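You operate a simulated robot arm through the tools that you are given. There is no shell and no other tool. Be economical: measure what you need, move in short steps, check, and stop when the job is done.

You are at the controls of a simulated two-armed robot. One attempt, no reset.

TASK
On the top of the green bench, fold the green scarf in half, so that its two long edges meet.

It is judged by the outcome, as a careful person would: the job done as asked, and still so three seconds after it is handed in. It fails if anything else is knocked over, pushed out of place, dropped, spilled or broken. Flat cloth is picked up by pressing the open fingertips on it (5 to 10 N) and closing them slowly along it; thin cloth reads only 2 to 8 mm in the jaws.

THE ROBOT
Two 7-joint arms with two-finger parallel grippers on one trunk, on a base that drives. Base frame: it is fixed to the floor where the robot stands at the start and does not move with it; the origin is under the middle of the robot, x ahead of it, y to its left, z up; the surface under the hand at the start is at about z = 0.78. Units: m, rad, N and s.
The left shoulder is at the start at [0.07, 0.163, 1.095], the right one opposite. With the tool pointing down near the work surface each hand reaches from about 0.4 to 0.88 m from the robot's upright axis, wherever it stands, measured 20 degrees to its own side. Places, roughly: top of the green bench [0.6, -0.8, 0.8]. Payload 3.43 kg a hand.
The tool frame of a hand sits at the grasp point between the pads (the TCP): z along the fingers, y along the line on which they close. The tips reach 0.034 m beyond it. The gripper opens to 0.128 m. The fingers are 0.024 m wide and 0.012 m thick; the gripper's body (0.048 by 0.13 m) begins 0.096 m behind the TCP.
Orientation is that of the tool frame in the base frame, as a unit quaternion [x, y, z, w]. With the fingers straight down and closing along the base's y, the tool's x points along the base's -x, its y along +y and its z along -z.

THE INTERFACE
- The arms move only by the tool arm_command. It takes "left_increments", "right_increments" or both (then of equal length, played together; a hand with none holds still); each is a list of rows, each a list of 7 numbers: the shift along the tool's x, y, z in cm, then the turn, a rotation vector about the tool's x, y, z in rad, then the opening in per cent of the stroke, from 0 (shut) to 100 (fully open). In form: [[x, y, z, ax, ay, az, jaw], ...]. A call has 1 to 10 rows; each row shifts and turns the commanded pose from where the row before left it, along the tool's axes as they then stand. Each row takes 0.2 s and may step no farther than 0.05 m and 0.15 rad from the row before; otherwise, or with a gripper value out of range, the whole call is refused. A pose out of reach is approached as far as the arm can. The call stops where the force on the tool passes 40 N (or 10 N more than at its start, if that is more) or the arm is blocked; 0.2 s more then pass. The fingers move at their own pace (about 0.153 m/s each) and stop on an object; they squeeze with about 27 N. The grip force told is the motor's: it shows also when the fingers shut on nothing. Time passes only in rows, and 0.2 s behind the last, so rows that do not move let the fingers close. The reply holds the time, the measured pose of the TCP, the force on the tool along the base axes, the opening and the grip force, in the units named above and with some noise, with the torque about the TCP (base axes, N m) and any sound that the robot's microphone picked up, and new pictures: "pictures" is both (left out), scene, wrist or none (wrist: the cameras of the hands that moved).
- Cameras (640 x 400 px; columns grow to the right, rows downward): "scene" is now at [0.131, 0.0327, 1.3225]; the picture's right is [0.36, -0.93, -0.00], its down [-0.52, -0.20, -0.83] and it looks along [0.77, 0.30, -0.56] (base axes); focal length 273 px, centre (320, 200). "left" rides on the left gripper at [0.076, 0.011, -0.16] in its tool frame; the picture's right is [-0.15, 0.99, 0.00], its down [-0.88, -0.13, -0.46] and it looks along [-0.45, -0.07, 0.89] (tool axes); focal length 234 px, centre (320, 200). "right" rides on the right gripper at [0.076, -0.011, -0.16] in its tool frame; the picture's right is [0.15, 0.99, 0.00], its down [-0.88, 0.13, -0.46] and it looks along [-0.45, 0.07, 0.89] (tool axes); focal length 234 px, centre (320, 200). There is no depth. A picture from a camera that has moved, and an enlarged one, comes with that camera's place and axes in the base frame and with its lens.
- move_column(by): slides the trunk up (or, below 0, down) by that many m; the arms and the scene camera ride with it, the base frame stays. It gives what a move gives, with no picture.
- drive_base(legs): drives the robot by 1 to 6 legs, each [ahead, left, turn to the left] in m, m and rad, along the robot's own axes; the way and the turn of a leg run together, so that a leg with both is an arc; at most 1.5 m and 3.142 rad a leg. The arms and the cameras ride along, it lands a little off, and it stops where it bumps. It gives what a move gives, and a new picture of the scene camera.
- pan_tilt(pan, tilt): turns the head with the scene camera to pan (to the left, within 1.501 rad either way) and tilt (down, from -0.506 to 1.204), counted from straight ahead of the robot. It gives what a move gives, and a new picture of the scene camera.
- zoom(camera, box): a new picture of the part [left, top, right, bottom] of that camera's present view, enlarged. No time passes.
- sign_off(): hands the job in; it is judged then, once.

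Go step by step. Nothing tells you exact positions but the pictures and the camera data: compare them with the known pose of the tool, close in by small moves and look again before you grip or let go. The budget is 120 turns and 260 pictures, counting those below and the enlarged ones. Unless the task says otherwise, let go and move clear before handing in.

The tools are called after "Emit:" as a command line: name --argument value ..., lists and objects as JSON in quotes. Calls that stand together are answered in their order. arm_command: Moves the arms, as the interface text tells. Its arguments: {"type":"object","properties":{"left_increments":{"type":"array"},"right_increments":{"type":"array"},"pictures":{"type":"string","enum":["both","scene","wrist","none"]}},"required":[]} The other tools are called the same way: move_column (by) slides the trunk up or down; drive_base (legs) drives the base; pan_tilt (pan, tilt) turns the head that bears the scene camera; zoom (camera, box) takes an enlarged picture of a part of a camera's view; sign_off () hands the job in.

At the start:

```text
t: 0.0
left_tool_pos: [0.6146, 0.3571, 0.9775]
left_orientation: [0.0, 1.0, 0.0, 0.0]
left_ft_force: [-0.9, -0.1, 0.1]
left_moment: [0.02, 0.01, 0.05]
left_opening: 0.1282
left_gripper_force: 0.2
right_tool_pos: [0.7195, -0.2046, 0.9167]
right_orientation: [0.0, 1.0, 0.0, 0.0]
right_ft_force: [-0.8, -0.1, -0.9]
right_moment: [0.03, 0.03, -0.01]
right_opening: 0.1279
right_gripper_force: 0.1
trunk travel left (down, up): [-0.575, 0.365]
robot x, y, heading: [-0.0012, -0.0007, 0.002]
head pan, tilt: [0.37, 0.595]
```

scene: 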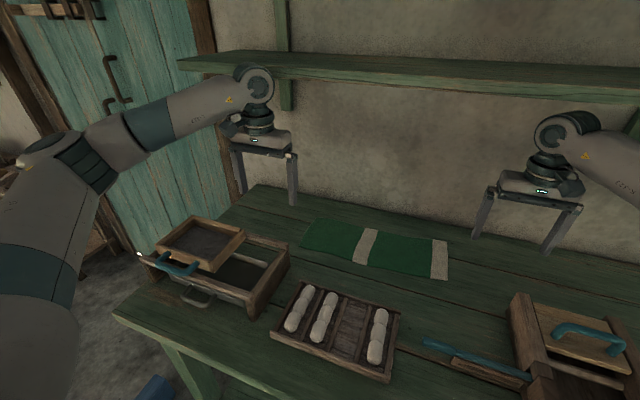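
right: 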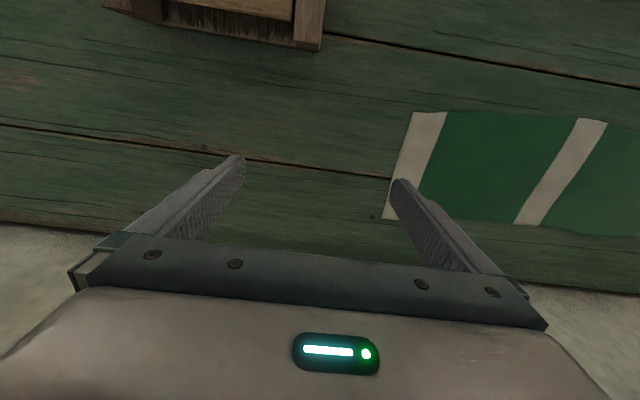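
left: 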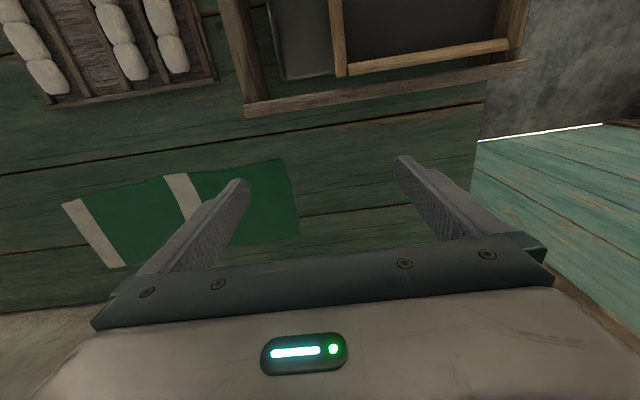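

I see a green scarf with two pale bands ahead, at about x 0.64–0.80, y −0.10–0.29, with its long edges along y. The bench is listed at y≈−0.8, so I'll look right to see whether there is another scarf or bench there, and zoom in on this one.

Emit:
zoom --camera "scene" --box '[270, 190, 480, 320]'

Emit:
pan_tilt --pan -0.6 --tilt 0.6

```text
3.05 times, centred on (375, 255) of scene
camera zoom: at [0.131, 0.0327, 1.3225], right [0.36, -0.93, 0.0], down [-0.52, -0.2, -0.83], along [0.77, 0.3, -0.56], focal length 831 px, centre (152, 32)
```

zoom: 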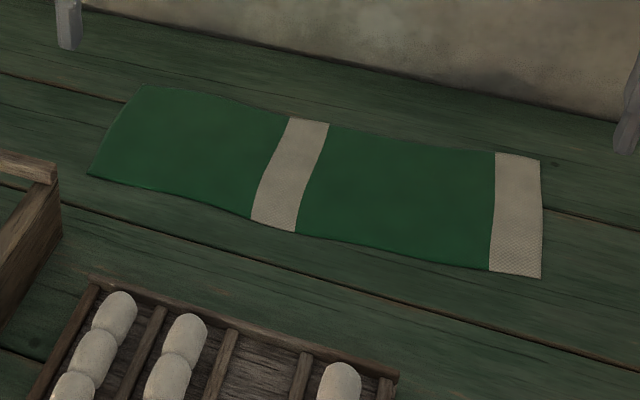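

```text
t: 1.2
left_tool_pos: [0.6132, 0.3587, 0.9767]
left_orientation: [0.001, 1.0, 0.0, 0.001]
left_ft_force: [-0.6, 0.4, 0.0]
left_moment: [0.0, 0.04, 0.0]
left_opening: 0.1278
left_gripper_force: 0.0
right_tool_pos: [0.7205, -0.2035, 0.9167]
right_orientation: [0.0, 1.0, 0.0, 0.0]
right_ft_force: [-0.5, -0.3, -0.4]
right_moment: [0.05, -0.01, 0.03]
right_opening: 0.1279
right_gripper_force: 0.0
trunk travel left (down, up): [-0.575, 0.365]
robot x, y, heading: [0.001, -0.0018, -0.0]
head pan, tilt: [-0.6, 0.6]
camera scene: at [0.1215, -0.0492, 1.3221], right [-0.56, -0.83, 0.0], down [-0.47, 0.32, -0.82], along [0.68, -0.47, -0.57], focal length 273 px, centre (320, 200)
```

scene: 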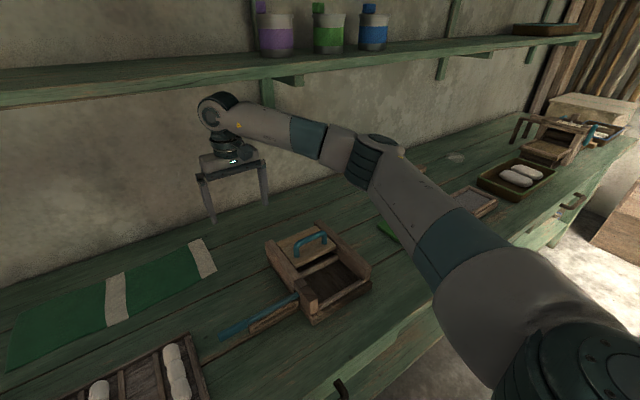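

There is a single long bench and only this one scarf, with the wall at x≈0.88. My plan is to grip the far long edge at both ends with the fingers closing along x, then fold it toward the robot. First I'll turn both hands 90° with their cameras outward.

Emit:
arm_command --left_increments '[[0, 0, 0, 0, 0, 0.15, 100], [0, 0, 0, 0, 0, 0.15, 100], [0, 0, 0, 0, 0, 0.15, 100], [0, 0, 0, 0, 0, 0.15, 100], [0, 0, 0, 0, 0, 0.15, 100], [0, 0, 0, 0, 0, 0.15, 100], [0, 0, 0, 0, 0, 0.15, 100], [0, 0, 0, 0, 0, 0.15, 100], [0, 0, 0, 0, 0, 0.15, 100], [0, 0, 0, 0, 0, 0.15, 100]]' --right_increments '[[0, 0, 0, 0, 0, -0.15, 100], [0, 0, 0, 0, 0, -0.15, 100], [0, 0, 0, 0, 0, -0.15, 100], [0, 0, 0, 0, 0, -0.15, 100], [0, 0, 0, 0, 0, -0.15, 100], [0, 0, 0, 0, 0, -0.15, 100], [0, 0, 0, 0, 0, -0.15, 100], [0, 0, 0, 0, 0, -0.15, 100], [0, 0, 0, 0, 0, -0.15, 100], [0, 0, 0, 0, 0, -0.15, 100]]' --pictures "wrist"

Emit:
pan_tilt --pan 0.15 --tilt 0.65

```text
t: 3.5
left_tool_pos: [0.6149, 0.358, 0.9778]
left_orientation: [0.296, 0.955, 0.001, 0.0]
left_ft_force: [-0.7, 0.1, -0.5]
left_moment: [-0.02, -0.01, 0.01]
left_opening: 0.1284
left_gripper_force: 0.1
left hand out of reach, approached as far as the arm can: row 5, 6, 7, 8, 9, 10
right_tool_pos: [0.7204, -0.2032, 0.9155]
right_orientation: [-0.319, 0.948, -0.001, 0.001]
right_ft_force: [-0.4, 0.0, -1.5]
right_moment: [0.0, -0.02, 0.02]
right_opening: 0.1278
right_gripper_force: 0.1
right hand out of reach, approached as far as the arm can: row 5, 6, 7, 8, 9, 10
trunk travel left (down, up): [-0.575, 0.365]
robot x, y, heading: [-0.0013, -0.0011, -0.005]
head pan, tilt: [-0.6, 0.6]
camera right: at [0.6658, -0.2583, 1.0761], right [-0.71, 0.7, 0.0], down [0.62, 0.64, 0.46], along [0.32, 0.33, -0.89], focal length 234 px, centre (320, 200)
camera left: at [0.5594, 0.4097, 1.1366], right [0.68, 0.73, 0.0], down [0.65, -0.6, 0.46], along [0.33, -0.31, -0.89], focal length 234 px, centre (320, 200)
```

right: 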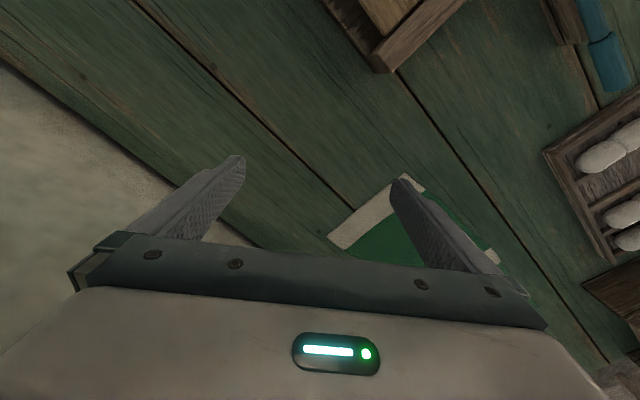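
left: 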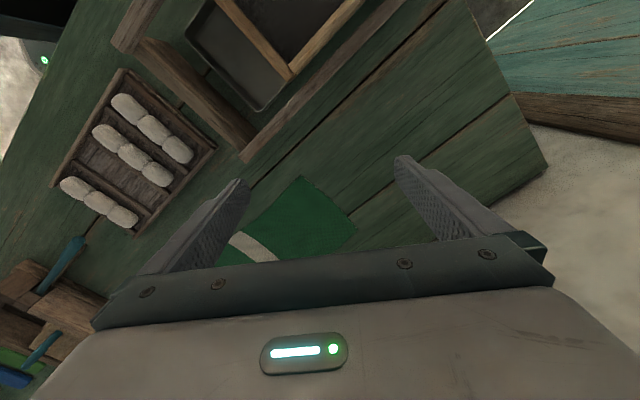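

```text
t: 4.5
left_tool_pos: [0.6141, 0.3575, 0.977]
left_orientation: [0.295, 0.956, 0.0, 0.0]
left_ft_force: [0.4, -0.3, 0.2]
left_moment: [0.02, 0.0, 0.0]
left_opening: 0.128
left_gripper_force: 0.0
right_tool_pos: [0.7197, -0.2026, 0.9163]
right_orientation: [-0.319, 0.948, 0.0, -0.001]
right_ft_force: [-0.2, -0.4, -0.3]
right_moment: [0.0, 0.0, 0.0]
right_opening: 0.1282
right_gripper_force: 0.1
trunk travel left (down, up): [-0.575, 0.365]
robot x, y, heading: [0.0011, 0.005, -0.004]
head pan, tilt: [0.15, 0.649]
camera scene: at [0.1343, 0.0136, 1.3178], right [0.15, -0.99, 0.0], down [-0.6, -0.09, -0.8], along [0.79, 0.12, -0.6], focal length 273 px, centre (320, 200)
```

scene: 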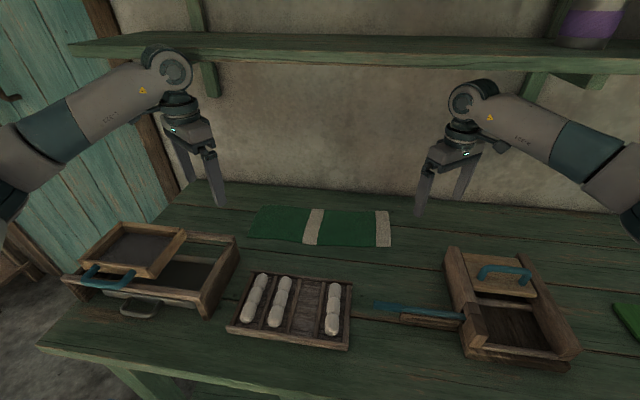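

Outward rotation stops at about 38°, a joint limit, so I'll try turning the hands the other way, with their cameras inward.

Emit:
arm_command --left_increments '[[0, 0, 0, 0, 0, -0.15, 100], [0, 0, 0, 0, 0, -0.15, 100], [0, 0, 0, 0, 0, -0.15, 100], [0, 0, 0, 0, 0, -0.15, 100], [0, 0, 0, 0, 0, -0.15, 100], [0, 0, 0, 0, 0, -0.15, 100], [0, 0, 0, 0, 0, -0.15, 100], [0, 0, 0, 0, 0, -0.15, 100], [0, 0, 0, 0, 0, -0.15, 100], [0, 0, 0, 0, 0, -0.15, 100]]' --right_increments '[[0, 0, 0, 0, 0, 0.15, 100], [0, 0, 0, 0, 0, 0.15, 100], [0, 0, 0, 0, 0, 0.15, 100], [0, 0, 0, 0, 0, 0.15, 100], [0, 0, 0, 0, 0, 0.15, 100], [0, 0, 0, 0, 0, 0.15, 100], [0, 0, 0, 0, 0, 0.15, 100], [0, 0, 0, 0, 0, 0.15, 100], [0, 0, 0, 0, 0, 0.15, 100], [0, 0, 0, 0, 0, 0.15, 100]]' --pictures "none"

Emit:
arm_command --left_increments '[[0, 0, 0, 0, 0, -0.15, 100], [0, 0, 0, 0, 0, -0.15, 100], [0, 0, 0, 0, 0, -0.15, 100], [0, 0, 0, 0, 0, -0.15, 100], [0, 0, 0, 0, 0, -0.15, 100]]' --right_increments '[[0, 0, 0, 0, 0, 0.15, 100], [0, 0, 0, 0, 0, 0.15, 100], [0, 0, 0, 0, 0, 0.15, 100], [0, 0, 0, 0, 0, 0.15, 100], [0, 0, 0, 0, 0, 0.15, 100]]'

```text
t: 6.8
left_tool_pos: [0.6149, 0.3582, 0.9779]
left_orientation: [-0.436, 0.9, 0.0, 0.001]
left_ft_force: [0.4, 0.2, -0.3]
left_moment: [0.02, 0.0, 0.0]
left_opening: 0.128
left_gripper_force: 0.1
right_tool_pos: [0.7193, -0.2026, 0.9162]
right_orientation: [0.414, 0.91, 0.0, 0.0]
right_ft_force: [1.2, -1.0, 0.4]
right_moment: [-0.01, 0.02, 0.02]
right_opening: 0.1279
right_gripper_force: 0.0
trunk travel left (down, up): [-0.575, 0.365]
robot x, y, heading: [0.0014, 0.0012, -0.002]
head pan, tilt: [0.15, 0.649]
```

```text
t: 8.0
left_tool_pos: [0.6144, 0.3577, 0.9764]
left_orientation: [0.735, -0.678, 0.0, 0.0]
left_ft_force: [0.5, 1.0, -0.4]
left_moment: [0.0, 0.02, 0.01]
left_opening: 0.1281
left_gripper_force: 0.1
right_tool_pos: [0.7198, -0.204, 0.9149]
right_orientation: [0.718, 0.696, 0.0, 0.0]
right_ft_force: [0.7, -0.2, -0.5]
right_moment: [0.04, -0.02, 0.0]
right_opening: 0.1278
right_gripper_force: 0.1
trunk travel left (down, up): [-0.575, 0.365]
robot x, y, heading: [0.0008, 0.0006, 0.004]
head pan, tilt: [0.15, 0.649]
camera scene: at [0.1343, 0.0136, 1.3178], right [0.15, -0.99, 0.0], down [-0.6, -0.09, -0.8], along [0.79, 0.12, -0.6], focal length 273 px, centre (320, 200)
camera right: at [0.7108, -0.1274, 1.0761], right [0.99, 0.12, 0.0], down [0.1, -0.88, 0.46], along [0.05, -0.45, -0.89], focal length 234 px, centre (320, 200)
camera left: at [0.6101, 0.2815, 1.1365], right [-1.0, 0.07, 0.0], down [0.06, 0.89, 0.46], along [0.03, 0.45, -0.89], focal length 234 px, centre (320, 200)
```

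scene: 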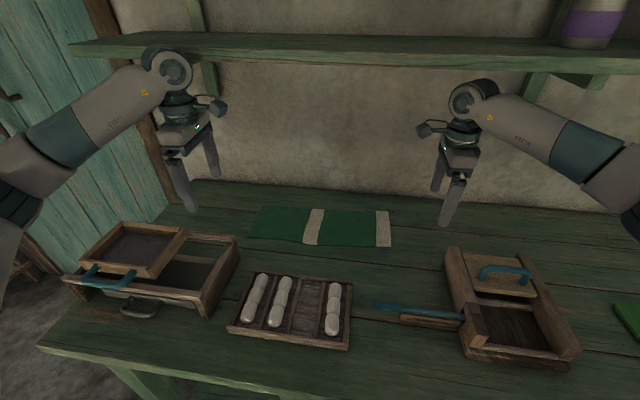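
right: 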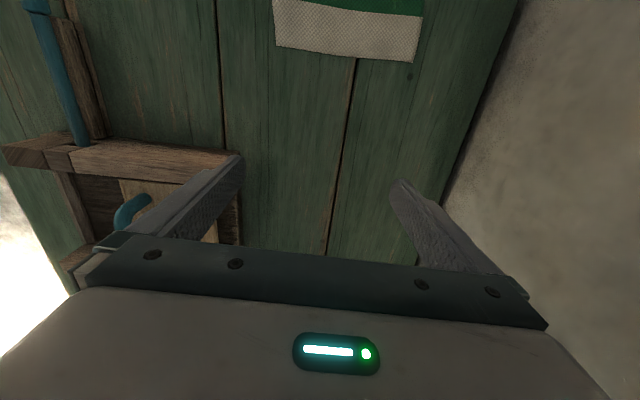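
left: 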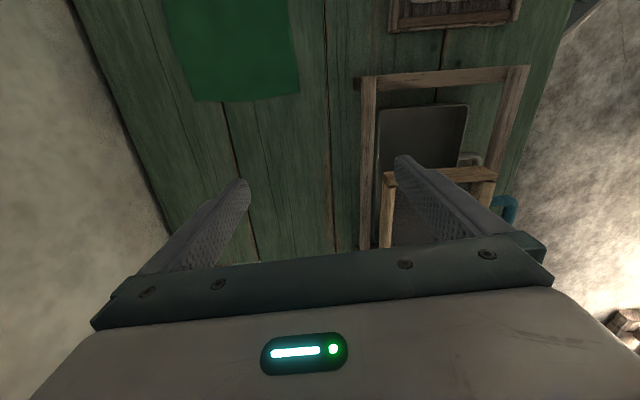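

The rotation works, but I've changed the plan. Closing along y with the pads just overlapping the far edge lets the edge flip over more easily and clears the wall better.

My estimates for the scarf corners are:
- **Far edge:** (.785, .292) and (.811, −.098)
- **Near edge:** (.640, .293) and (.661, −.102)

I'll turn back to the original orientation and hover above the far corners.

Emit:
arm_command --left_increments '[[0, 0, 0, 0, 0, 0.15, 100], [0, 0, 0, 0, 0, 0.15, 100], [0, 0, 0, 0, 0, 0.15, 100], [0, 0, 0, 0, 0, 0.15, 100], [0, 0, 0, 0, 0, 0.15, 100], [0, 0, 0, 0, 0, 0.15, 100], [0, 0, 0, 0, 0, 0.15, 100], [0, 0, 0, 0, 0, 0.15, 100], [0, 0, 0, 0, 0, 0.15, 100], [0, 0, 0, 0, 0, 0.15, 100]]' --right_increments '[[0, 0, 0, 0, 0, -0.15, 100], [0, 0, 0, 0, 0, -0.15, 100], [0, 0, 0, 0, 0, -0.15, 100], [0, 0, 0, 0, 0, -0.15, 100], [0, 0, 0, 0, 0, -0.15, 100], [0, 0, 0, 0, 0, -0.15, 100], [0, 0, 0, 0, 0, -0.15, 100], [0, 0, 0, 0, 0, -0.15, 100], [0, 0, 0, 0, 0, -0.15, 100], [0, 0, 0, 0, 0, -0.15, 100]]' --pictures "none"

Emit:
arm_command --left_increments '[[0, 0, 0, 0, 0, 0.15, 32], [-3.48, -1.92, 2.32, 0, 0, 0, 32], [-3.48, -1.92, 2.32, 0, 0, 0, 32], [-3.48, -1.92, 2.32, 0, 0, 0, 32], [-3.48, -1.92, 2.32, 0, 0, 0, 32], [-3.48, -1.92, 2.32, 0, 0, 0, 32]]' --right_increments '[[0, 0, 0, 0, 0, -0.102, 32], [-1.82, 2.76, 1.1, 0, 0, 0, 32], [-1.82, 2.76, 1.1, 0, 0, 0, 32], [-1.82, 2.76, 1.1, 0, 0, 0, 32], [-1.82, 2.76, 1.1, 0, 0, 0, 32], [-1.82, 2.76, 1.1, 0, 0, 0, 32]]'

```text
t: 10.2
left_tool_pos: [0.615, 0.3586, 0.9797]
left_orientation: [-0.074, 0.997, 0.001, 0.0]
left_ft_force: [-0.1, 0.4, 0.4]
left_moment: [0.0, 0.0, -0.01]
left_opening: 0.128
left_gripper_force: 0.1
right_tool_pos: [0.7197, -0.2031, 0.9158]
right_orientation: [0.048, 0.999, 0.0, 0.0]
right_ft_force: [-0.4, -0.4, 0.5]
right_moment: [-0.05, 0.0, -0.01]
right_opening: 0.1283
right_gripper_force: 0.1
trunk travel left (down, up): [-0.575, 0.365]
robot x, y, heading: [0.0025, -0.0001, -0.0]
head pan, tilt: [0.15, 0.649]
```

```text
t: 11.6
left_tool_pos: [0.7911, 0.2709, 0.8563]
left_orientation: [-0.003, 1.0, -0.003, -0.004]
left_ft_force: [0.4, 1.8, 0.1]
left_moment: [-0.23, 0.06, -0.06]
left_opening: 0.0409
left_gripper_force: 0.0
right_tool_pos: [0.8131, -0.0563, 0.8589]
right_orientation: [-0.003, 1.0, -0.004, 0.0]
right_ft_force: [0.6, 1.0, -0.5]
right_moment: [-0.14, 0.08, 0.01]
right_opening: 0.0413
right_gripper_force: 0.1
trunk travel left (down, up): [-0.575, 0.365]
robot x, y, heading: [-0.0015, -0.0001, 0.004]
head pan, tilt: [0.15, 0.649]
camera scene: at [0.1379, 0.0219, 1.3172], right [0.15, -0.99, 0.01], down [-0.6, -0.1, -0.79], along [0.79, 0.12, -0.61], focal length 273 px, centre (320, 200)
camera right: at [0.7371, -0.0674, 1.0198], right [-0.15, 0.99, -0.01], down [0.88, 0.14, 0.45], along [0.45, 0.06, -0.89], focal length 234 px, centre (320, 200)
camera left: at [0.7166, 0.2834, 1.0157], right [0.14, 0.99, -0.01], down [0.88, -0.12, 0.45], along [0.45, -0.07, -0.89], focal length 234 px, centre (320, 200)
```

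scene: 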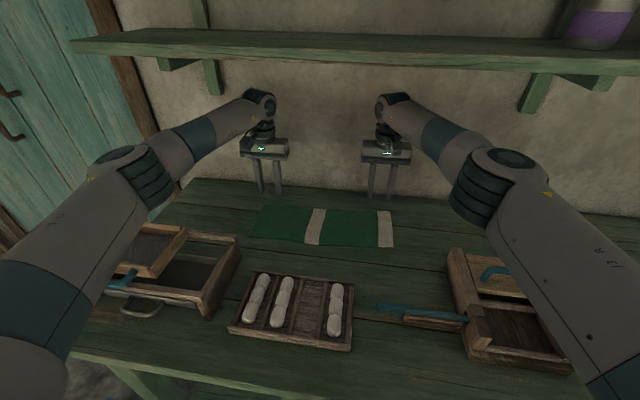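
right: 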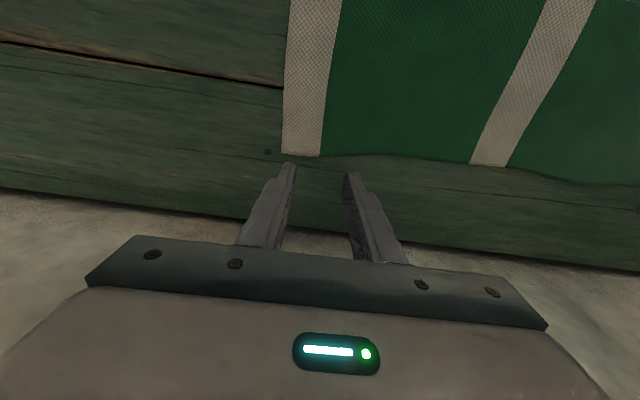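
left: 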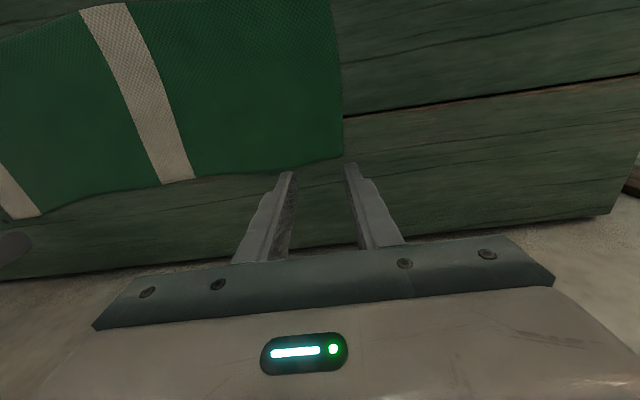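

Both far corners agree with my estimates, at left (.790, .295) and right (.810, −.098). I'll lower until the tips are just above the cloth, then re-measure.

Emit:
arm_command --left_increments '[[0, 0, 1, 0, 0, 0, 32], [0, 0, 1, 0, 0, 0, 32], [0, 0, 0.7, 0, 0, 0, 32], [0, 0, 0, 0, 0, 0, 32], [0, 0, 0, 0, 0, 0, 32]]' --right_increments '[[0, 0, 1, 0, 0, 0, 32], [0, 0, 1, 0, 0, 0, 32], [0, 0, 0.7, 0, 0, 0, 32], [0, 0, 0, 0, 0, 0, 32], [0, 0, 0, 0, 0, 0, 32]]' --pictures "wrist"

```text
t: 12.8
left_tool_pos: [0.7881, 0.2641, 0.8359]
left_orientation: [0.0, 1.0, 0.0, 0.0]
left_ft_force: [0.2, 0.1, 1.5]
left_moment: [0.04, 0.0, -0.02]
left_opening: 0.041
left_gripper_force: 0.0
right_tool_pos: [0.8106, -0.0647, 0.8346]
right_orientation: [-0.001, 1.0, -0.001, 0.001]
right_ft_force: [-0.4, 0.3, -0.5]
right_moment: [0.03, -0.01, -0.02]
right_opening: 0.0409
right_gripper_force: 0.1
trunk travel left (down, up): [-0.575, 0.365]
robot x, y, heading: [0.0005, -0.0011, 0.003]
head pan, tilt: [0.15, 0.649]
camera right: at [0.7351, -0.0763, 0.9946], right [-0.15, 0.99, 0.0], down [0.88, 0.13, 0.46], along [0.45, 0.07, -0.89], focal length 234 px, centre (320, 200)
camera left: at [0.7139, 0.2744, 0.994], right [0.15, 0.99, 0.0], down [0.88, -0.13, 0.46], along [0.45, -0.07, -0.89], focal length 234 px, centre (320, 200)
```

right: 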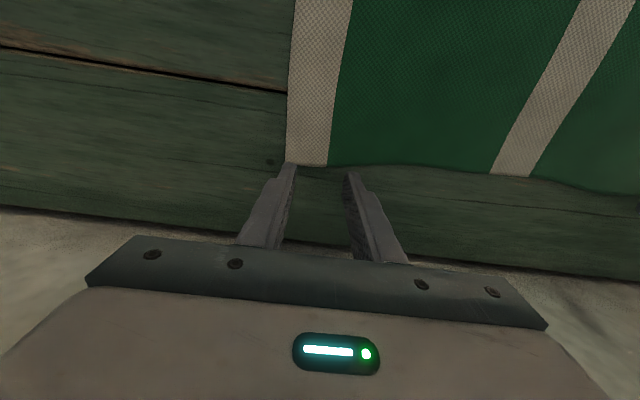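
left: 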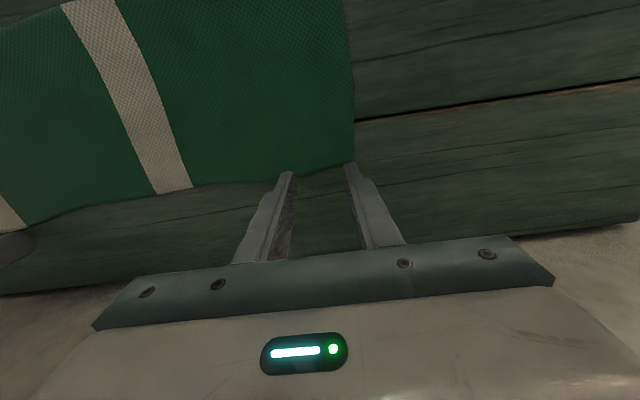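

The left hand overlaps the edge by about 15 mm. I'll shift the right hand slightly toward me and lower both gently to contact.

Emit:
arm_command --left_increments '[[0, 0, 0.8, 0, 0, 0, 32], [0, 0, 0.8, 0, 0, 0, 32], [0, 0, 0.2, 0, 0, 0, 32], [0, 0, 0, 0, 0, 0, 32]]' --right_increments '[[0.4, 0, 0.8, 0, 0, 0, 32], [0, 0, 0.8, 0, 0, 0, 32], [0, 0, 0.2, 0, 0, 0, 32], [0, 0, 0, 0, 0, 0, 32]]' --pictures "none"

```text
t: 13.8
left_tool_pos: [0.7899, 0.2622, 0.8156]
left_orientation: [0.0, 1.0, 0.0, 0.0]
left_ft_force: [0.6, 0.9, 0.4]
left_moment: [-0.01, -0.04, 0.0]
left_opening: 0.0412
left_gripper_force: 0.1
right_tool_pos: [0.8069, -0.0645, 0.8156]
right_orientation: [-0.001, 1.0, -0.001, 0.0]
right_ft_force: [-0.2, -0.3, -0.3]
right_moment: [-0.01, -0.03, -0.01]
right_opening: 0.0409
right_gripper_force: 0.1
trunk travel left (down, up): [-0.575, 0.365]
robot x, y, heading: [0.0013, -0.0012, -0.002]
head pan, tilt: [0.15, 0.649]
```

Not in contact yet, so I'll go down in small steps until I feel the cloth.

Emit:
arm_command --left_increments '[[0, 0, 0.2, 0, 0, 0, 32], [0, 0, 0.1, 0, 0, 0, 32], [0, 0, 0, 0, 0, 0, 32]]' --right_increments '[[0, 0, 0.2, 0, 0, 0, 32], [0, 0, 0.1, 0, 0, 0, 32], [0, 0, 0, 0, 0, 0, 32]]' --pictures "none"

```text
t: 14.6
left_tool_pos: [0.7878, 0.2618, 0.814]
left_orientation: [0.0, 1.0, 0.0, 0.001]
left_ft_force: [1.6, -0.4, 9.1]
left_moment: [-0.05, -0.02, 0.03]
left_opening: 0.0411
left_gripper_force: 0.1
right_tool_pos: [0.8063, -0.0648, 0.8164]
right_orientation: [-0.001, 1.0, 0.0, 0.001]
right_ft_force: [0.5, -0.1, 7.1]
right_moment: [0.1, 0.03, -0.01]
right_opening: 0.0412
right_gripper_force: 0.1
trunk travel left (down, up): [-0.575, 0.365]
robot x, y, heading: [-0.0016, 0.0002, 0.001]
head pan, tilt: [0.15, 0.649]
```

Both hands press with 7–9 N. I'll close the fingers slowly along the cloth.

Emit:
arm_command --left_increments '[[0, 0, 0, 0, 0, 0, 28], [0, 0, 0, 0, 0, 0, 24], [0, 0, 0, 0, 0, 0, 20], [0, 0, 0, 0, 0, 0, 16], [0, 0, 0, 0, 0, 0, 12], [0, 0, 0, 0, 0, 0, 8], [0, 0, 0, 0, 0, 0, 4], [0, 0, 0, 0, 0, 0, 0], [0, 0, 0, 0, 0, 0, 0]]' --right_increments '[[0, 0, 0, 0, 0, 0, 28], [0, 0, 0, 0, 0, 0, 24], [0, 0, 0, 0, 0, 0, 20], [0, 0, 0, 0, 0, 0, 16], [0, 0, 0, 0, 0, 0, 12], [0, 0, 0, 0, 0, 0, 8], [0, 0, 0, 0, 0, 0, 4], [0, 0, 0, 0, 0, 0, 0], [0, 0, 0, 0, 0, 0, 0]]'

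```text
t: 16.6
left_tool_pos: [0.786, 0.2617, 0.814]
left_orientation: [0.0, 1.0, -0.001, 0.001]
left_ft_force: [0.9, -4.1, 7.8]
left_moment: [-0.19, 0.01, 0.02]
left_opening: 0.0026
left_gripper_force: 26.8
right_tool_pos: [0.805, -0.0652, 0.8166]
right_orientation: [-0.001, 1.0, 0.0, 0.001]
right_ft_force: [-0.6, 3.5, 14.3]
right_moment: [0.16, 0.09, 0.01]
right_opening: 0.0
right_gripper_force: 27.3
trunk travel left (down, up): [-0.575, 0.365]
robot x, y, heading: [-0.0001, -0.0005, -0.004]
head pan, tilt: [0.15, 0.649]
camera scene: at [0.1314, 0.0133, 1.3182], right [0.15, -0.99, 0.0], down [-0.6, -0.09, -0.8], along [0.79, 0.12, -0.6], focal length 273 px, centre (320, 200)
camera right: at [0.7287, -0.077, 0.9757], right [-0.15, 0.99, 0.0], down [0.88, 0.13, 0.46], along [0.45, 0.07, -0.89], focal length 234 px, centre (320, 200)
camera left: at [0.7108, 0.2731, 0.9747], right [0.15, 0.99, 0.0], down [0.88, -0.13, 0.46], along [0.45, -0.07, -0.89], focal length 234 px, centre (320, 200)
```

scene: 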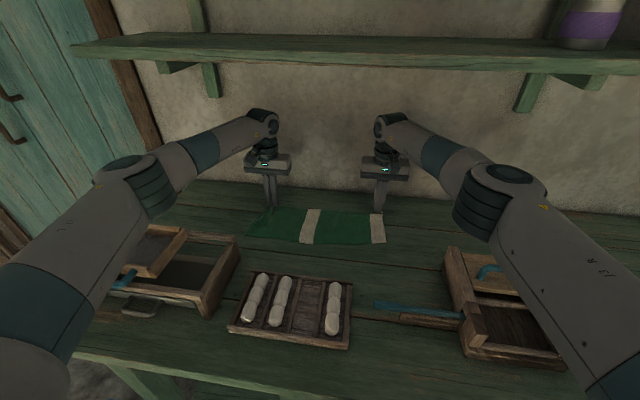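
right: 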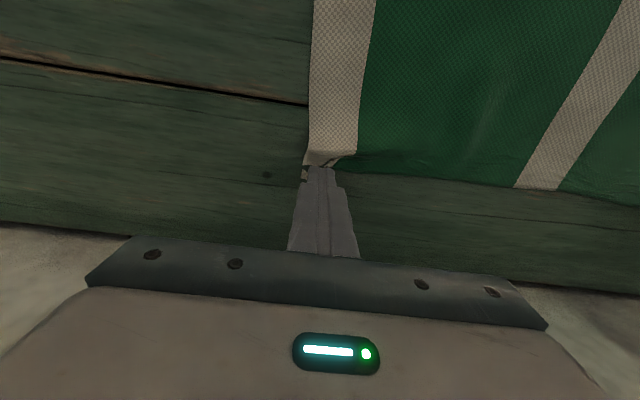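
left: 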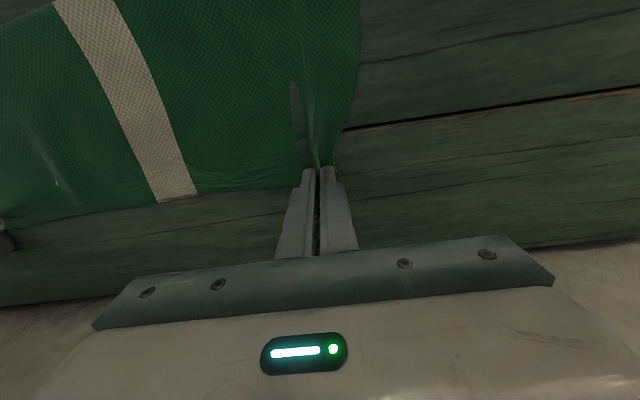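

The left hand has cloth (2.6 mm) and the right closed on nothing. I'll reopen the right hand, lift it slightly and look.

Emit:
arm_command --right_increments '[[0, 0, -0.3, 0, 0, 0, 0], [0, 0, -0.7, 0, 0, 0, 10], [0, 0, -0.5, 0, 0, 0, 32], [0, 0, -0.5, 0, 0, 0, 32], [0, 0, 0, 0, 0, 0, 32]]' --pictures "wrist"

Emit:
zoom --camera "right" --box '[240, 100, 440, 225]'

Emit:
zoom --camera "left" --box '[220, 80, 420, 205]'

```text
t: 17.8
left_tool_pos: [0.787, 0.2624, 0.8156]
left_orientation: [0.0, 1.0, 0.0, 0.001]
left_ft_force: [-1.4, -0.2, 15.1]
left_moment: [0.03, 0.17, -0.01]
left_opening: 0.0021
left_gripper_force: 27.3
right_tool_pos: [0.8053, -0.066, 0.8346]
right_orientation: [-0.001, 1.0, -0.001, 0.0]
right_ft_force: [0.9, 0.0, 0.1]
right_moment: [0.03, 0.0, -0.03]
right_opening: 0.0408
right_gripper_force: 0.1
trunk travel left (down, up): [-0.575, 0.365]
robot x, y, heading: [0.0003, -0.0013, -0.001]
head pan, tilt: [0.15, 0.649]
camera right: at [0.729, -0.0776, 0.9945], right [-0.15, 0.99, 0.0], down [0.88, 0.13, 0.46], along [0.45, 0.07, -0.89], focal length 234 px, centre (320, 200)
```

right: 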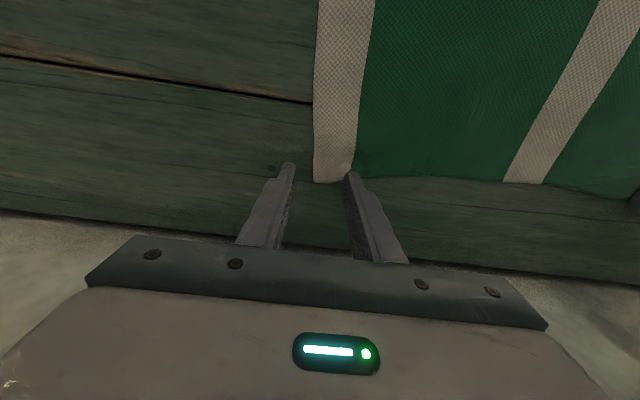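

```text
3.20 times, centred on (340, 162) of right
camera zoom: at [0.729, -0.0776, 0.9945], right [-0.15, 0.99, 0.0], down [0.88, 0.13, 0.46], along [0.45, 0.07, -0.89], focal length 749 px, centre (256, 320)
```

zoom: 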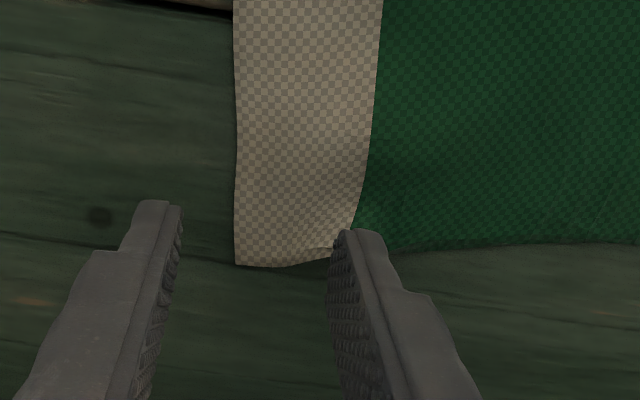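

```text
3.20 times, centred on (320, 142) of left
camera zoom: at [0.7113, 0.2731, 0.9747], right [0.15, 0.99, 0.0], down [0.88, -0.13, 0.46], along [0.45, -0.07, -0.89], focal length 749 px, centre (320, 384)
```

zoom: 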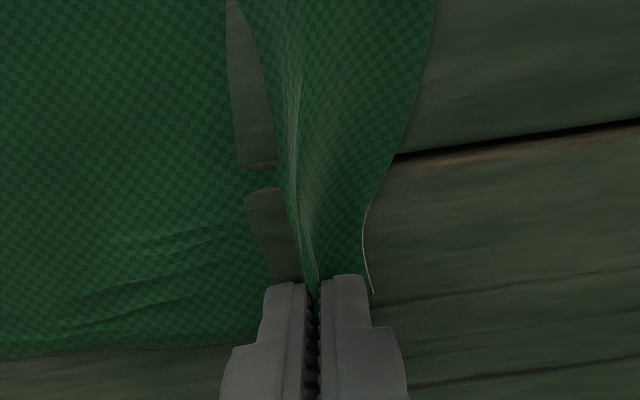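

The scarf's right end has slid about 3 cm left, putting that corner at about (.817, −.070). I'll move the right hand with it and press again, slightly harder.

Emit:
arm_command --right_increments '[[-0.2, 1.4, 0, 0, 0, 0, 32], [-0.2, 1.4, 0, 0, 0, 0, 32], [0, 0, 1.0, 0, 0, 0, 32], [0, 0, 0.6, 0, 0, 0, 32], [0, 0, 0.3, 0, 0, 0, 32], [0, 0, 0.1, 0, 0, 0, 32], [0, 0, 0, 0, 0, 0, 32]]' --pictures "wrist"

```text
t: 19.4
left_tool_pos: [0.7871, 0.2627, 0.8144]
left_orientation: [0.0, 1.0, 0.001, 0.001]
left_ft_force: [0.7, 3.1, 15.5]
left_moment: [0.07, 0.05, 0.0]
left_opening: 0.0024
left_gripper_force: 26.8
right_tool_pos: [0.8086, -0.0385, 0.8164]
right_orientation: [-0.001, 1.0, 0.0, 0.002]
right_ft_force: [0.9, 0.5, 4.3]
right_moment: [0.0, 0.05, -0.04]
right_opening: 0.0411
right_gripper_force: 0.2
trunk travel left (down, up): [-0.575, 0.365]
robot x, y, heading: [-0.0003, -0.0008, -0.004]
head pan, tilt: [0.15, 0.649]
camera right: at [0.7315, -0.0499, 0.9753], right [-0.15, 0.99, 0.0], down [0.88, 0.13, 0.46], along [0.45, 0.07, -0.89], focal length 234 px, centre (320, 200)
```

right: 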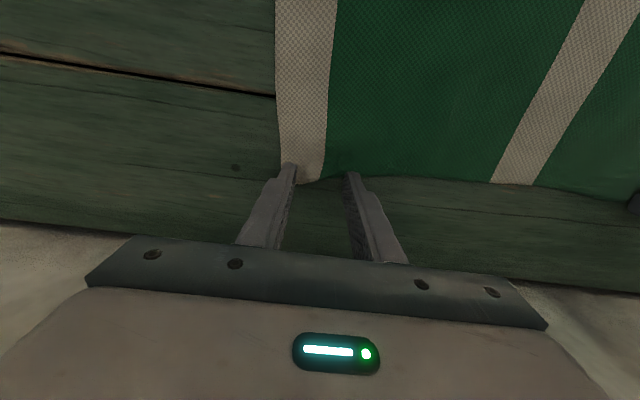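

Contact is 4 N and the hand is well placed. I'll press a little more and close slowly.

Emit:
arm_command --right_increments '[[0, 0, 0.12, 0, 0, 0, 32], [0, 0, 0, 0, 0, 0, 28], [0, 0, 0, 0, 0, 0, 24], [0, 0, 0, 0, 0, 0, 20], [0, 0, 0, 0, 0, 0, 16], [0, 0, 0, 0, 0, 0, 12], [0, 0, 0, 0, 0, 0, 8], [0, 0, 0, 0, 0, 0, 4], [0, 0, 0, 0, 0, 0, 0], [0, 0, 0, 0, 0, 0, 0]]' --pictures "wrist"

```text
t: 21.6
left_tool_pos: [0.7847, 0.2624, 0.8162]
left_orientation: [0.0, 1.0, 0.0, 0.002]
left_ft_force: [0.1, -4.8, 1.3]
left_moment: [-0.12, 0.01, 0.06]
left_opening: 0.0025
left_gripper_force: 27.4
right_tool_pos: [0.8072, -0.0387, 0.8155]
right_orientation: [-0.001, 1.0, 0.0, 0.003]
right_ft_force: [-0.8, 1.8, 26.5]
right_moment: [0.11, 0.25, -0.01]
right_opening: 0.0028
right_gripper_force: 26.1
trunk travel left (down, up): [-0.575, 0.365]
robot x, y, heading: [-0.0023, 0.0064, -0.003]
head pan, tilt: [0.15, 0.649]
camera right: at [0.7308, -0.0495, 0.975], right [-0.15, 0.99, 0.0], down [0.88, 0.13, 0.46], along [0.45, 0.07, -0.89], focal length 234 px, centre (320, 200)
```

right: 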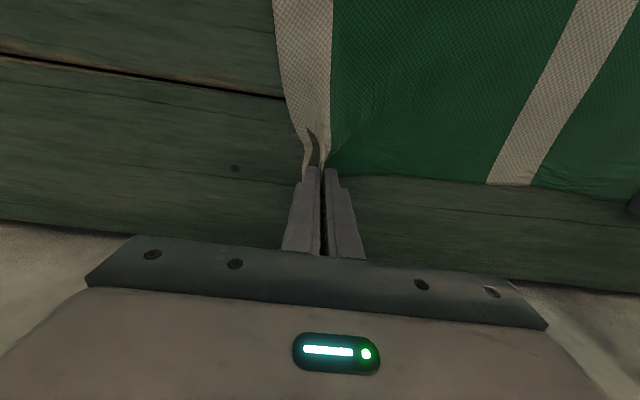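

Both hands now hold cloth (2.5 and 2.8 mm). I'll lift in an arc around the fold line toward the robot, starting with the first 60°.

Emit:
arm_command --left_increments '[[0.24, 0, -1.81, 0, 0, 0, 0], [0.7, 0, -1.69, 0, 0, 0, 0], [1.11, 0, -1.45, 0, 0, 0, 0], [1.45, 0, -1.11, 0, 0, 0, 0], [0, 0, 0, 0, 0, 0, 0]]' --right_increments '[[0.24, 0, -1.81, 0, 0, 0, 0], [0.7, 0, -1.69, 0, 0, 0, 0], [1.11, 0, -1.45, 0, 0, 0, 0], [1.45, 0, -1.11, 0, 0, 0, 0], [0, 0, 0, 0, 0, 0, 0]]'

Emit:
zoom --camera "scene" --box '[220, 120, 430, 250]'

```text
t: 22.8
left_tool_pos: [0.7534, 0.2624, 0.874]
left_orientation: [0.001, 1.0, 0.0, -0.001]
left_ft_force: [0.6, -0.5, -0.5]
left_moment: [-0.01, 0.0, 0.03]
left_opening: 0.0024
left_gripper_force: 26.6
right_tool_pos: [0.7758, -0.036, 0.8703]
right_orientation: [-0.001, 1.0, -0.001, -0.001]
right_ft_force: [0.7, 0.6, -1.3]
right_moment: [0.06, 0.04, 0.01]
right_opening: 0.0025
right_gripper_force: 26.9
trunk travel left (down, up): [-0.575, 0.365]
robot x, y, heading: [0.0016, -0.0018, -0.001]
head pan, tilt: [0.15, 0.649]
camera scene: at [0.1353, 0.014, 1.3177], right [0.15, -0.99, 0.0], down [-0.6, -0.09, -0.8], along [0.79, 0.12, -0.61], focal length 273 px, centre (320, 200)
camera right: at [0.6995, -0.0475, 1.0311], right [-0.15, 0.99, 0.0], down [0.88, 0.13, 0.45], along [0.45, 0.07, -0.89], focal length 234 px, centre (320, 200)
camera left: at [0.6794, 0.2731, 1.0331], right [0.15, 0.99, 0.0], down [0.88, -0.13, 0.45], along [0.45, -0.07, -0.89], focal length 234 px, centre (320, 200)
```

scene: 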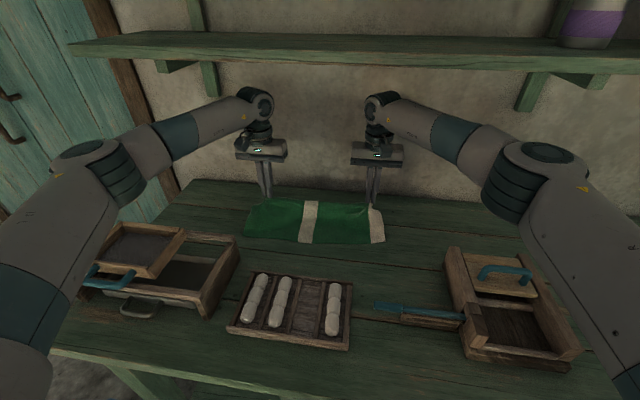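
right: 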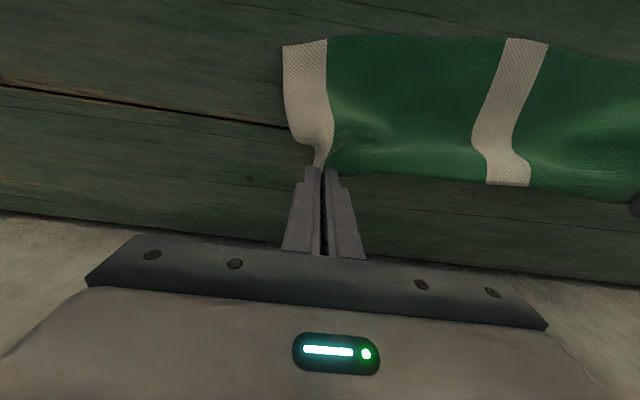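
left: 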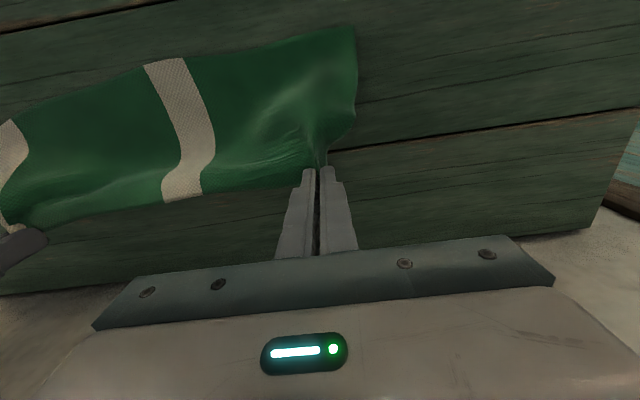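

```text
3.05 times, centred on (325, 185) of scene
camera zoom: at [0.1353, 0.014, 1.3177], right [0.15, -0.99, 0.0], down [-0.6, -0.09, -0.8], along [0.79, 0.12, -0.61], focal length 831 px, centre (305, 246)
```

zoom: 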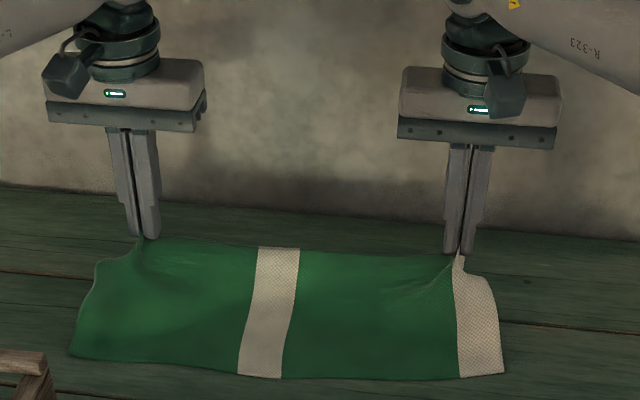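

The grip is good, the far edge is lifting and the near edge is staying down at left (.635, .304) and right (.674, −.08). I'll continue the arc with a gradual forward tilt of the fingers.

Emit:
arm_command --left_increments '[[1.94, 0, -0.48, 0, -0.1, 0, 0], [1.91, 0, -0.34, 0, -0.1, 0, 0], [1.95, 0, -0.11, 0, -0.1, 0, 0], [1.92, 0, 0.05, 0, -0.1, 0, 0], [0, 0, 0, 0, 0, 0, 0]]' --right_increments '[[1.94, 0, -0.48, 0, -0.1, 0, 0], [1.91, 0, -0.34, 0, -0.1, 0, 0], [1.95, 0, -0.11, 0, -0.1, 0, 0], [1.92, 0, 0.05, 0, -0.1, 0, 0], [0, 0, 0, 0, 0, 0, 0]]'

Emit:
zoom --camera "scene" --box '[220, 140, 430, 270]'

```text
t: 23.9
left_tool_pos: [0.6795, 0.2621, 0.8717]
left_orientation: [0.0, 0.98, 0.0, 0.199]
left_ft_force: [0.2, -0.3, 0.1]
left_moment: [0.01, -0.02, 0.03]
left_opening: 0.0024
left_gripper_force: 27.2
right_tool_pos: [0.6996, -0.0375, 0.8679]
right_orientation: [-0.001, 0.98, 0.0, 0.198]
right_ft_force: [0.3, 1.7, 0.4]
right_moment: [0.07, 0.01, 0.05]
right_opening: 0.0025
right_gripper_force: 26.9
trunk travel left (down, up): [-0.575, 0.365]
robot x, y, heading: [-0.0004, -0.001, -0.002]
head pan, tilt: [0.15, 0.649]
camera scene: at [0.1352, 0.0134, 1.3177], right [0.15, -0.99, 0.0], down [-0.6, -0.09, -0.8], along [0.79, 0.12, -0.61], focal length 273 px, centre (320, 200)
camera right: at [0.5659, -0.0492, 0.9858], right [-0.14, 0.99, -0.06], down [0.63, 0.13, 0.76], along [0.76, 0.07, -0.64], focal length 234 px, centre (320, 200)
camera left: at [0.5481, 0.2728, 0.9883], right [0.13, 0.99, 0.06], down [0.63, -0.13, 0.76], along [0.76, -0.07, -0.64], focal length 234 px, centre (320, 200)
```

scene: 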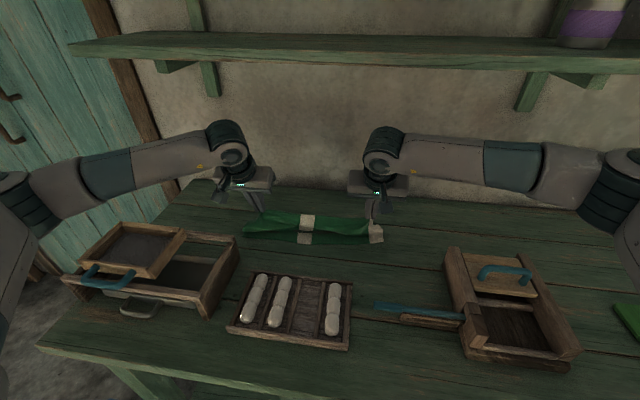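
right: 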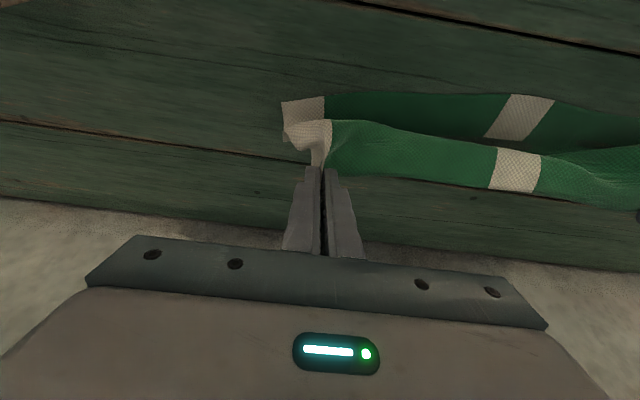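
left: 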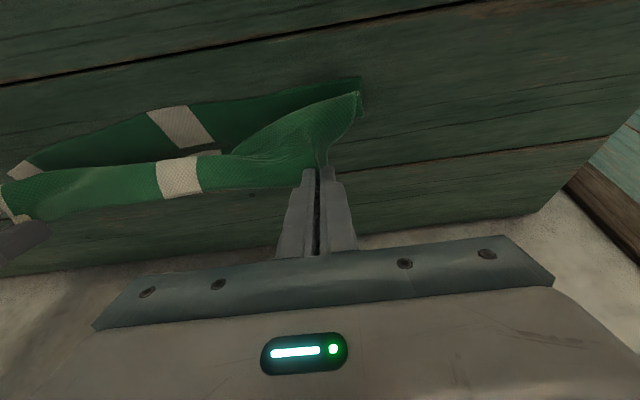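

```text
3.05 times, centred on (325, 205) of scene
camera zoom: at [0.1352, 0.0134, 1.3177], right [0.15, -0.99, 0.0], down [-0.6, -0.09, -0.8], along [0.79, 0.12, -0.61], focal length 831 px, centre (305, 185)
```

zoom: 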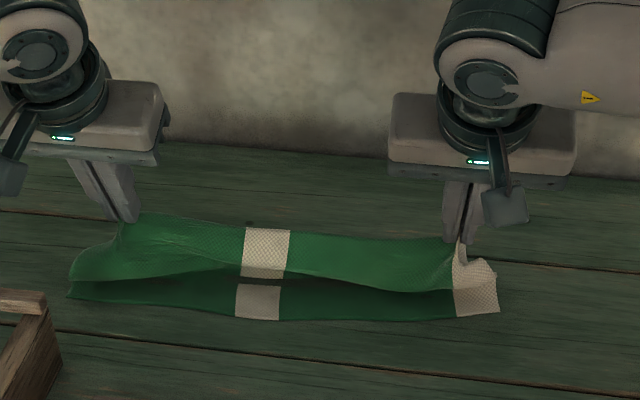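

The fold is forming nicely, with the band lining up on itself. I'll lower both hands toward the near edge while keeping the tilt.

Emit:
arm_command --left_increments '[[1.5, 0, 0.99, 0, 0, 0, 0], [1.5, 0, 0.99, 0, 0, 0, 0], [1.5, 0, 0.99, 0, 0, 0, 0], [0, 0, 0, 0, 0, 0, 0]]' --right_increments '[[1.13, 0, 1.04, 0, 0, 0, 0], [1.13, 0, 1.04, 0, 0, 0, 0], [1.12, 0, 1.05, 0, 0, 0, 0], [0, 0, 0, 0, 0, 0, 0]]'

Emit:
zoom --camera "scene" --box '[220, 140, 430, 270]'

```text
t: 24.9
left_tool_pos: [0.648, 0.2625, 0.8273]
left_orientation: [0.0, 0.98, 0.0, 0.199]
left_ft_force: [0.7, -2.9, -0.1]
left_moment: [-0.08, 0.01, 0.03]
left_opening: 0.0022
left_gripper_force: 26.9
right_tool_pos: [0.679, -0.0371, 0.8288]
right_orientation: [-0.002, 0.98, 0.001, 0.198]
right_ft_force: [-0.4, 1.8, -0.3]
right_moment: [0.08, 0.02, -0.01]
right_opening: 0.0025
right_gripper_force: 27.2
trunk travel left (down, up): [-0.575, 0.365]
robot x, y, heading: [-0.0031, -0.0001, -0.002]
head pan, tilt: [0.15, 0.649]
camera scene: at [0.1342, 0.0135, 1.3178], right [0.15, -0.99, 0.0], down [-0.6, -0.09, -0.8], along [0.79, 0.12, -0.6], focal length 273 px, centre (320, 200)
camera right: at [0.5469, -0.0488, 0.9454], right [-0.14, 0.99, -0.06], down [0.63, 0.13, 0.76], along [0.76, 0.07, -0.64], focal length 234 px, centre (320, 200)
camera left: at [0.5175, 0.2736, 0.9449], right [0.13, 0.99, 0.06], down [0.63, -0.13, 0.76], along [0.76, -0.07, -0.64], focal length 234 px, centre (320, 200)
```

scene: 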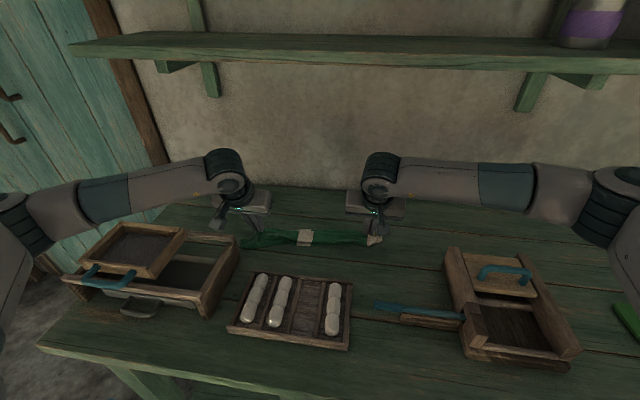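
right: 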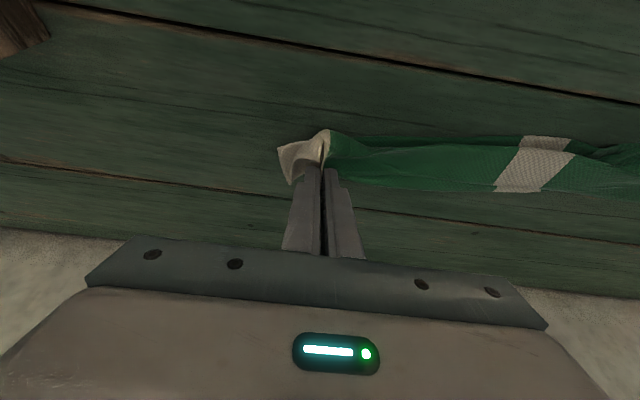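
left: 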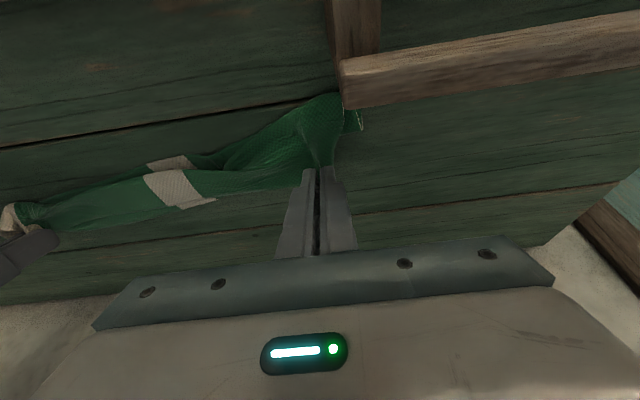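

```text
3.05 times, centred on (325, 205) of scene
camera zoom: at [0.1342, 0.0135, 1.3178], right [0.15, -0.99, 0.0], down [-0.6, -0.09, -0.8], along [0.79, 0.12, -0.6], focal length 831 px, centre (305, 185)
```

zoom: 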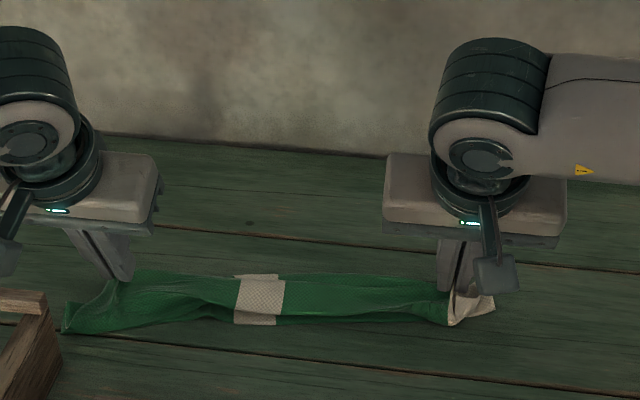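

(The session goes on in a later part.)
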